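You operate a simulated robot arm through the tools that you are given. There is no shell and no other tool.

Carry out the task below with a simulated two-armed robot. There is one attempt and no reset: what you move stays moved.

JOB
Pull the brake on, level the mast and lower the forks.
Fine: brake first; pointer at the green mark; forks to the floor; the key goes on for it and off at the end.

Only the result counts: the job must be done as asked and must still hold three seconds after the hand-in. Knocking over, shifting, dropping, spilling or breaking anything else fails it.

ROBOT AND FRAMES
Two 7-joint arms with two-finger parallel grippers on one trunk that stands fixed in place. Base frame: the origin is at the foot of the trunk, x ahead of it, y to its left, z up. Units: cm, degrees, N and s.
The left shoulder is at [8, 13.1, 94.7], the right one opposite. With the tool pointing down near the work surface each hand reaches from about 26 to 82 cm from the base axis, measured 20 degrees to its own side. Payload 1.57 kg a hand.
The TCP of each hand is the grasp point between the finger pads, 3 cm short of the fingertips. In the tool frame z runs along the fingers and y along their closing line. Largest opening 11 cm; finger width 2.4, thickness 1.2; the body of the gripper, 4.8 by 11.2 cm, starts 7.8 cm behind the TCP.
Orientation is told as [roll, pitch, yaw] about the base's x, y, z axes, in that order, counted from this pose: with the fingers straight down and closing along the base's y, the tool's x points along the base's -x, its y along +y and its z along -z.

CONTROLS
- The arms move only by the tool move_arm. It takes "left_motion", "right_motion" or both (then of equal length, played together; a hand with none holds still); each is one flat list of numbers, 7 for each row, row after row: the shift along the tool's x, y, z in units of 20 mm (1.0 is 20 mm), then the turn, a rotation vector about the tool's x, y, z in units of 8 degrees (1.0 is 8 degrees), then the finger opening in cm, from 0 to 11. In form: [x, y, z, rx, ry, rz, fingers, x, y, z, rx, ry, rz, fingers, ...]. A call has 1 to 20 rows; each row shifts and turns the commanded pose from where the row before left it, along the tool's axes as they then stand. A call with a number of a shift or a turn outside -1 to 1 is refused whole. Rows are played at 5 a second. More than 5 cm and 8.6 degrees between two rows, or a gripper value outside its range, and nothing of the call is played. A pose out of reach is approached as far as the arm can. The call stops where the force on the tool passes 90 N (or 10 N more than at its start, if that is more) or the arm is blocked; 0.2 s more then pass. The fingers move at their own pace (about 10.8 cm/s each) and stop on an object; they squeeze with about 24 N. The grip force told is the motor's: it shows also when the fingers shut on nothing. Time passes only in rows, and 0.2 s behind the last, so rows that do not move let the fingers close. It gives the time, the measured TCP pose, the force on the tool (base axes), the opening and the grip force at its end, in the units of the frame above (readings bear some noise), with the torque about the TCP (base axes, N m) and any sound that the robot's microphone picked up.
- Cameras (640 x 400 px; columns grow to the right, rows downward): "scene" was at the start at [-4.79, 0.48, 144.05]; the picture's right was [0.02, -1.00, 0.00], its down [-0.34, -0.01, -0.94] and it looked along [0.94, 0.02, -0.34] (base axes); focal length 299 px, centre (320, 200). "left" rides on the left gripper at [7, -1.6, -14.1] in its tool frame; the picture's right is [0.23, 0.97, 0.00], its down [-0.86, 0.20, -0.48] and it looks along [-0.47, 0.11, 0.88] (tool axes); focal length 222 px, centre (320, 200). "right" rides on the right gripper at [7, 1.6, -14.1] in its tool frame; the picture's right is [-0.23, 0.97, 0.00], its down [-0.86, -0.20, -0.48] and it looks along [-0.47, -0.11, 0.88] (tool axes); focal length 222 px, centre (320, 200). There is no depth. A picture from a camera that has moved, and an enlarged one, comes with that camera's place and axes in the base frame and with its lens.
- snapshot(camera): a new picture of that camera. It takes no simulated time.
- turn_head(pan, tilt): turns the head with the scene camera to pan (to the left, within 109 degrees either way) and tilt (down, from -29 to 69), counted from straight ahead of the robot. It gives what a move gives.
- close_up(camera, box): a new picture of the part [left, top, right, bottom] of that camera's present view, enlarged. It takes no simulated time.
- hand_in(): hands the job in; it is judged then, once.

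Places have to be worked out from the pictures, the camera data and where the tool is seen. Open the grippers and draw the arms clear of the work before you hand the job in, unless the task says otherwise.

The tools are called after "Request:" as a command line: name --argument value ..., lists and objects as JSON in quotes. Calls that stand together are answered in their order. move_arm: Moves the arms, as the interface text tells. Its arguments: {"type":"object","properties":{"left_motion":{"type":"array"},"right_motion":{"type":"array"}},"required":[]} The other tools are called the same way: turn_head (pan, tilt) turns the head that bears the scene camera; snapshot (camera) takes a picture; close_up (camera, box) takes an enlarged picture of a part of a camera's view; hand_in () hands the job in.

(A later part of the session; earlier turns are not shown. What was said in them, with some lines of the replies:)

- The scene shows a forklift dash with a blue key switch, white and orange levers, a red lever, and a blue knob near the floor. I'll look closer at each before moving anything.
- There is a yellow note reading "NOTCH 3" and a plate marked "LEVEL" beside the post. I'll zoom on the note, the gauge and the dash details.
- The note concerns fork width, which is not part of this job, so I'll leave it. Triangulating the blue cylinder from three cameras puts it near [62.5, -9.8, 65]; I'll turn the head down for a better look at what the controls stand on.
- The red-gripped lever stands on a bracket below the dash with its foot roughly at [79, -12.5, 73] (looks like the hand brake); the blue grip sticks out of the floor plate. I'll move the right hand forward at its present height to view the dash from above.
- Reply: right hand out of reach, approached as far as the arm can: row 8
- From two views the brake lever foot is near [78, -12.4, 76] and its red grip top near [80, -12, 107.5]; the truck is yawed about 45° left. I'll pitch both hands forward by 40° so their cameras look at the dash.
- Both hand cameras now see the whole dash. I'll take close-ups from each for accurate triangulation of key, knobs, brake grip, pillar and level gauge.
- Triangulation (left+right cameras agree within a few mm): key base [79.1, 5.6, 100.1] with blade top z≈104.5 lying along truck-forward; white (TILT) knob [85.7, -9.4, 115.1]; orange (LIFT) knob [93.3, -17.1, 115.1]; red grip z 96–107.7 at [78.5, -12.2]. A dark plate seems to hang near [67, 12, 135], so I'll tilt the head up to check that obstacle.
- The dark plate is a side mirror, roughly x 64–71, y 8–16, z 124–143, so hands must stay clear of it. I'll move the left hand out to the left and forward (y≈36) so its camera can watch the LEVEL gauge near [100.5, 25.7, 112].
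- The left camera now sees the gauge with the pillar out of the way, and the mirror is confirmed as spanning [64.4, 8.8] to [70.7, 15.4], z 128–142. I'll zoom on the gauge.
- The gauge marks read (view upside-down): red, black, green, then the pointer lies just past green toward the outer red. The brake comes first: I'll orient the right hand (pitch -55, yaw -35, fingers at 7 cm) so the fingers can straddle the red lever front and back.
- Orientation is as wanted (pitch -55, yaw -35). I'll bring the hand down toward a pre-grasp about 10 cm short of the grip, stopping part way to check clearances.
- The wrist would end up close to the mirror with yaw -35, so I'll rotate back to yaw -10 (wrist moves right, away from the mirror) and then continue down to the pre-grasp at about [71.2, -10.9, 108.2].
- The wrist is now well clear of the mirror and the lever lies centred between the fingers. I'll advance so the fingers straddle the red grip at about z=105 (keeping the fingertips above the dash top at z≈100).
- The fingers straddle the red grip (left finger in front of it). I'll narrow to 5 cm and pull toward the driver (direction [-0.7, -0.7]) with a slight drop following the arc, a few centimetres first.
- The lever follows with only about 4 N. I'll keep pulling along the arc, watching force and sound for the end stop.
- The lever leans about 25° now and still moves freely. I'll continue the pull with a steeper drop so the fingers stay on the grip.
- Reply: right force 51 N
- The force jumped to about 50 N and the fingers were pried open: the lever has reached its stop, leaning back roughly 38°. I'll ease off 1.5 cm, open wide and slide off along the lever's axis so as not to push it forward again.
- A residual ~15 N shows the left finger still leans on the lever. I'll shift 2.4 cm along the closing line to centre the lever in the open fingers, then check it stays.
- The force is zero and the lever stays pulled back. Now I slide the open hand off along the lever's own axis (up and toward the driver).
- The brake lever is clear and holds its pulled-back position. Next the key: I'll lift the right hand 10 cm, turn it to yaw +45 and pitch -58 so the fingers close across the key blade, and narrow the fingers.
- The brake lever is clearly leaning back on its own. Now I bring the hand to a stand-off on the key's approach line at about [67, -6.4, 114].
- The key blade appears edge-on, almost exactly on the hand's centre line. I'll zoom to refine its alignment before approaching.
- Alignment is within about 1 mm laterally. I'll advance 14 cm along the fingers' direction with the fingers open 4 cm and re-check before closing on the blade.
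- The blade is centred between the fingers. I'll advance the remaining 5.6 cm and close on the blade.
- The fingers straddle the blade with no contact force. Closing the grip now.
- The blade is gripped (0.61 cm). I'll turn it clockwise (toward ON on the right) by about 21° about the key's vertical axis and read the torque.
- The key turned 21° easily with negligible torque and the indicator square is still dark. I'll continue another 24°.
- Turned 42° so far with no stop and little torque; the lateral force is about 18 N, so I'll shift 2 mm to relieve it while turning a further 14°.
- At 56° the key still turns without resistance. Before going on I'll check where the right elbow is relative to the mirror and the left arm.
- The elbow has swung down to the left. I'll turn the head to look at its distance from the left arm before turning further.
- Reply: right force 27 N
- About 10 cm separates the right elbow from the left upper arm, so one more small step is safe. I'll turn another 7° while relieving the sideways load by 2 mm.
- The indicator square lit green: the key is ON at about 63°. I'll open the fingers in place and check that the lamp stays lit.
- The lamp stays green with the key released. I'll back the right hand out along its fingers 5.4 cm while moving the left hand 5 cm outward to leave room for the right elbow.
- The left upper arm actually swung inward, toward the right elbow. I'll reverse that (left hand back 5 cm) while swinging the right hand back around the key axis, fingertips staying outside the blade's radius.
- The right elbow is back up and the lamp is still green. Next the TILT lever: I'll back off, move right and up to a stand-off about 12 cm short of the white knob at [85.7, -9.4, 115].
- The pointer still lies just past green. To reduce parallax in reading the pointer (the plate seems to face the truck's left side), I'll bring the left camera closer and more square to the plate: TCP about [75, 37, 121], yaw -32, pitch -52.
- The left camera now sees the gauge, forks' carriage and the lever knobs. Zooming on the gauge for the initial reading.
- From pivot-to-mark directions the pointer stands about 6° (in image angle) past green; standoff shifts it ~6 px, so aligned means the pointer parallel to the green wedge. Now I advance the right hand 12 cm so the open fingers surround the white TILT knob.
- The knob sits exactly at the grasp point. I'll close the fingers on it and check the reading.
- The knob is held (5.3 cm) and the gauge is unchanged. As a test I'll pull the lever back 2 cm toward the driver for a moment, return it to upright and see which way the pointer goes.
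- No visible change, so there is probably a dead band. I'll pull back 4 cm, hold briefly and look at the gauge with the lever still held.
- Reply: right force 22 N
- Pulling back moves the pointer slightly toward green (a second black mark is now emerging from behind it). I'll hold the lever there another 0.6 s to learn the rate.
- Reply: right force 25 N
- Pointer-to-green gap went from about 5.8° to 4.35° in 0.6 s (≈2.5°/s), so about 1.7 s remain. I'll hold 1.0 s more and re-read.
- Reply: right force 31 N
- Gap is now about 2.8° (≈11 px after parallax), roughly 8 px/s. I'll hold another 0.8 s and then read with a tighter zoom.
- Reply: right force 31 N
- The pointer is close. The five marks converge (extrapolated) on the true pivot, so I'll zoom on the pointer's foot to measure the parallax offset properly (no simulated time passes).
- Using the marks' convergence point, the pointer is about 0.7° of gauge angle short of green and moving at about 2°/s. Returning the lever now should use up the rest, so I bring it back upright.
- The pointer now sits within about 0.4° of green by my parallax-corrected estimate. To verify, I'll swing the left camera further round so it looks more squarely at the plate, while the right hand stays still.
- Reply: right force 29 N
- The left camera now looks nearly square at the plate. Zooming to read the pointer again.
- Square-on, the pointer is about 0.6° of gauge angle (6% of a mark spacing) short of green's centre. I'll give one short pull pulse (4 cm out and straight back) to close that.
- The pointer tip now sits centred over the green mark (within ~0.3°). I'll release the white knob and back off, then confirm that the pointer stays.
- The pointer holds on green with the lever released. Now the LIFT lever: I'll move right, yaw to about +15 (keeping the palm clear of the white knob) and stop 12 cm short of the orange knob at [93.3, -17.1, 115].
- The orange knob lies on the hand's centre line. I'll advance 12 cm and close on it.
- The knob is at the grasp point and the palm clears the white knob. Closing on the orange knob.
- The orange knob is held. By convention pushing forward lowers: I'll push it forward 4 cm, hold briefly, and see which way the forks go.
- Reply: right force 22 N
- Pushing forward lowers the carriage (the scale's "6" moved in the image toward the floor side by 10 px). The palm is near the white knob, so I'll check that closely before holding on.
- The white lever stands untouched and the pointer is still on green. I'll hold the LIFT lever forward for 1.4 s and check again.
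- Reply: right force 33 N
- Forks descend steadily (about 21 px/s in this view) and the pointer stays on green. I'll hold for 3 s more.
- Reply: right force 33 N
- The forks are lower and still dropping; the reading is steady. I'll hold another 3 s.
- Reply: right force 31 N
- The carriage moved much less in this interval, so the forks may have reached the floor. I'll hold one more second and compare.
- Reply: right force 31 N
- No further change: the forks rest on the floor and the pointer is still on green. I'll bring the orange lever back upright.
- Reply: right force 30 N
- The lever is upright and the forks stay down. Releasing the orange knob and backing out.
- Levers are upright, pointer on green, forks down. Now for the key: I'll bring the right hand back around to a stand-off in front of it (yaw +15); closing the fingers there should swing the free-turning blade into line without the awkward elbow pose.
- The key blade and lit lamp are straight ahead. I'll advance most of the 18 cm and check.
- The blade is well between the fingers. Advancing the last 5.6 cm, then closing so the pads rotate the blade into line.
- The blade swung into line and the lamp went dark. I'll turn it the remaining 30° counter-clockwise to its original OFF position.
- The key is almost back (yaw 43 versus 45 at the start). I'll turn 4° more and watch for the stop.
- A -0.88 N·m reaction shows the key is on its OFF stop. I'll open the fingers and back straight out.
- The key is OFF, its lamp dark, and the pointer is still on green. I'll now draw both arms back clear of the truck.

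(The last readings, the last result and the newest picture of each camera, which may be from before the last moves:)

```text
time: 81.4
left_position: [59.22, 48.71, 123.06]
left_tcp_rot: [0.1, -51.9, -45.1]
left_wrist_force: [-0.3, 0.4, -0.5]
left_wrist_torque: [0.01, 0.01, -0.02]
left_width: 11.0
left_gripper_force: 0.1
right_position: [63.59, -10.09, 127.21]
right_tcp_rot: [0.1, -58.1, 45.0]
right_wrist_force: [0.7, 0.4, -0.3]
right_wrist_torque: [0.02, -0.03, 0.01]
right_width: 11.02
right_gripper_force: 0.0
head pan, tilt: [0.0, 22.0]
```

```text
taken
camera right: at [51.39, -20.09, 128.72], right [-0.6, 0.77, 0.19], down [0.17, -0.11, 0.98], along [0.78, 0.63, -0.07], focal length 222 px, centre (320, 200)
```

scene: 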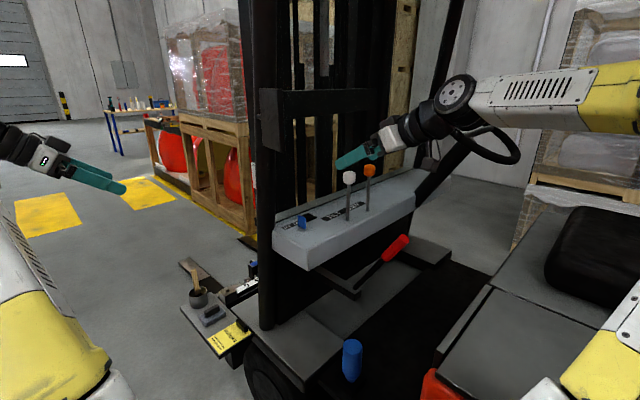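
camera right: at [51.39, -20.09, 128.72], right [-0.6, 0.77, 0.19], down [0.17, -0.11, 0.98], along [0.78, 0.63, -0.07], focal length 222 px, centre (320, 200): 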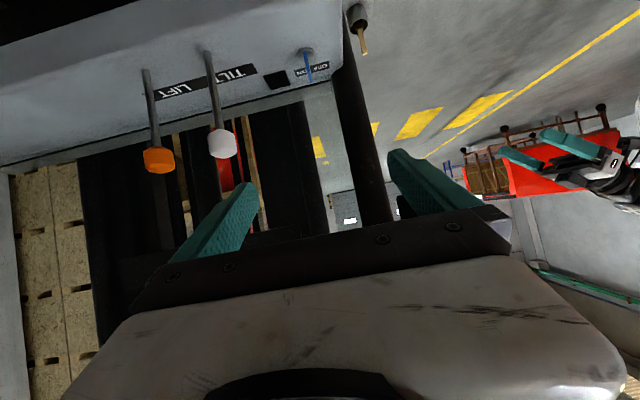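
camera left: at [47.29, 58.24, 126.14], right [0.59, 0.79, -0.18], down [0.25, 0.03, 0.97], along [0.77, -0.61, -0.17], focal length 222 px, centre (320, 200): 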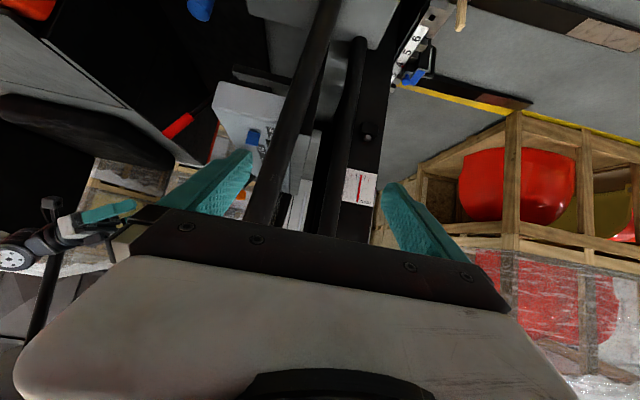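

Both hands are clear of the controls. I'll pull the right hand back a little further and do a last close inspection of key, levers, brake, forks and pointer.

Request:
move_arm --right_motion '[0.56, 0.353, -0.9, 0, 0, 0, 11, 0.56, 0.353, -0.9, 0, 0, 0, 11, 0.56, 0.353, -0.9, 0, 0, 0, 11, 0.56, 0.353, -0.9, 0, 0, 0, 11, 0.56, 0.353, -0.9, 0, 0, 0, 11, 0.56, 0.353, -0.9, 0, 0, 0, 11]'

Request:
close_up --camera "scene" --box '[260, 150, 440, 300]'

Request:
close_up --camera "scene" --box '[160, 220, 280, 320]'

Request:
close_up --camera "left" --box '[335, 158, 387, 212]'

Request:
close_up --camera "left" --box '[380, 0, 640, 130]'

```text
time: 82.8
left_position: [59.28, 48.79, 123.0]
left_tcp_rot: [0.1, -51.9, -45.1]
left_wrist_force: [0.3, 0.5, 0.6]
left_wrist_torque: [-0.03, 0.02, -0.04]
left_width: 10.98
left_gripper_force: 0.1
right_position: [51.39, -16.11, 127.2]
right_tcp_rot: [0.1, -58.1, 45.1]
right_wrist_force: [0.0, 0.9, 0.2]
right_wrist_torque: [0.0, -0.01, 0.03]
right_width: 10.98
right_gripper_force: 0.2
head pan, tilt: [0.0, 22.0]
```

```text
2.67 times, centred on (350, 225) of scene
camera zoom: at [-4.79, 0.32, 143.74], right [0.0, -1.0, 0.0], down [-0.37, 0.0, -0.93], along [0.93, 0.0, -0.37], focal length 796 px, centre (240, 133)
```

zoom: 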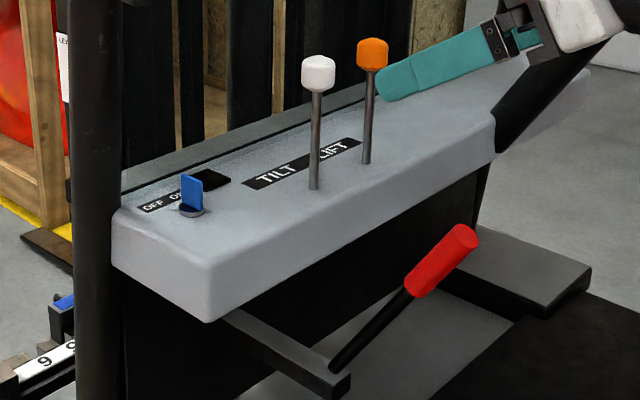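

```text
4.00 times, centred on (220, 270) of scene
camera zoom: at [-4.79, 0.32, 143.74], right [0.0, -1.0, 0.0], down [-0.37, 0.0, -0.93], along [0.93, 0.0, -0.37], focal length 1195 px, centre (720, -80)
```

zoom: 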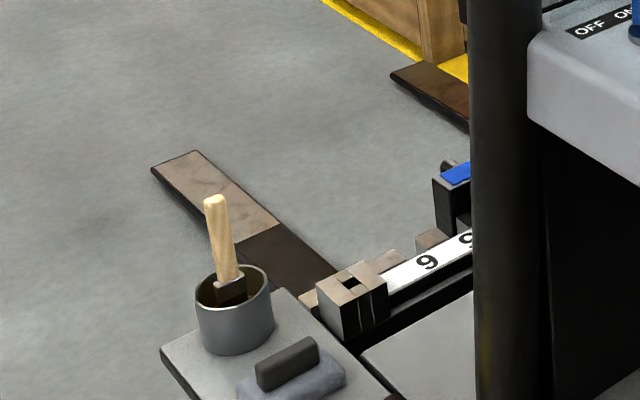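

```text
7.41 times, centred on (361, 185) of left
camera zoom: at [47.3, 58.27, 126.13], right [0.59, 0.79, -0.18], down [0.25, 0.03, 0.97], along [0.77, -0.61, -0.17], focal length 1645 px, centre (16, 311)
```

zoom: 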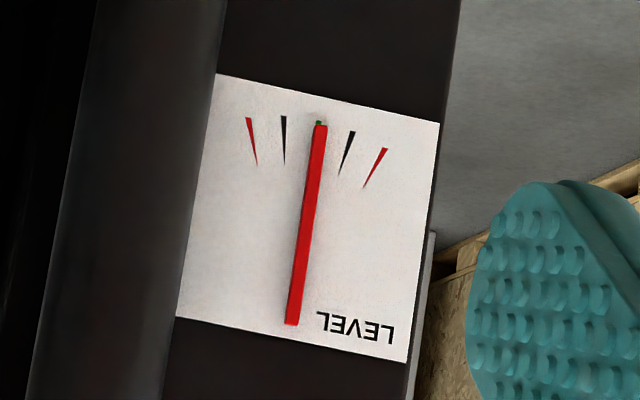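

```text
2.46 times, centred on (510, 65) of left
camera zoom: at [47.3, 58.27, 126.13], right [0.59, 0.79, -0.18], down [0.25, 0.03, 0.97], along [0.77, -0.61, -0.17], focal length 547 px, centre (-148, 532)
```

zoom: 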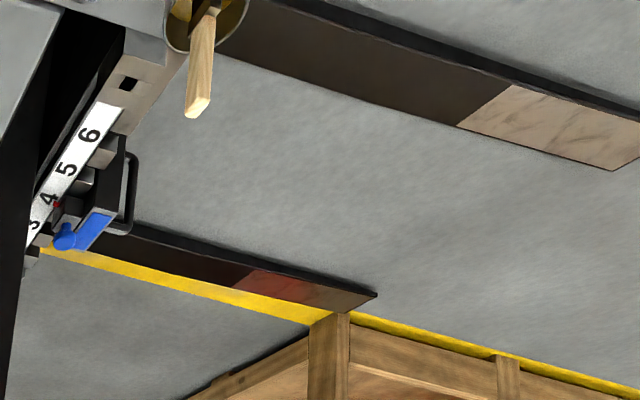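

Everything checks out. The brake lever is back at its stop, both control levers are upright, the key is OFF with its lamp dark, the pointer is on green, the forks lie on the floor, and both open grippers are clear. Handing in.

Request:
hand_in

```text
The job is handed in.
```

The job is done and handed in: the brake is on, the mast is level, the forks are on the floor and the key is off. I don't have the judge's verdict, only what the cameras and force readings showed.

- **Brake:** I pulled the red lever back first, before anything else. It reached its stop and stayed there when released.
- **Key:** I turned it on for the mast and fork work, and the green lamp lit. At the end I turned it back to its OFF stop, and the lamp was dark.
- **Mast:** I pulled the tilt lever back until the pointer sat on the green mark. It is within roughly a third of a degree on the gauge, judged square-on to the plate, and it did not move afterwards.
- **Forks:** I pushed the lift lever forward until the forks stopped moving and lay flat on the floor. The lever is back upright.

The pictures show nothing else knocked or shifted. Both hands are open and drawn clear of the truck. The note about fork width notch 3 was not part of this job, so I left the fork width as it was.
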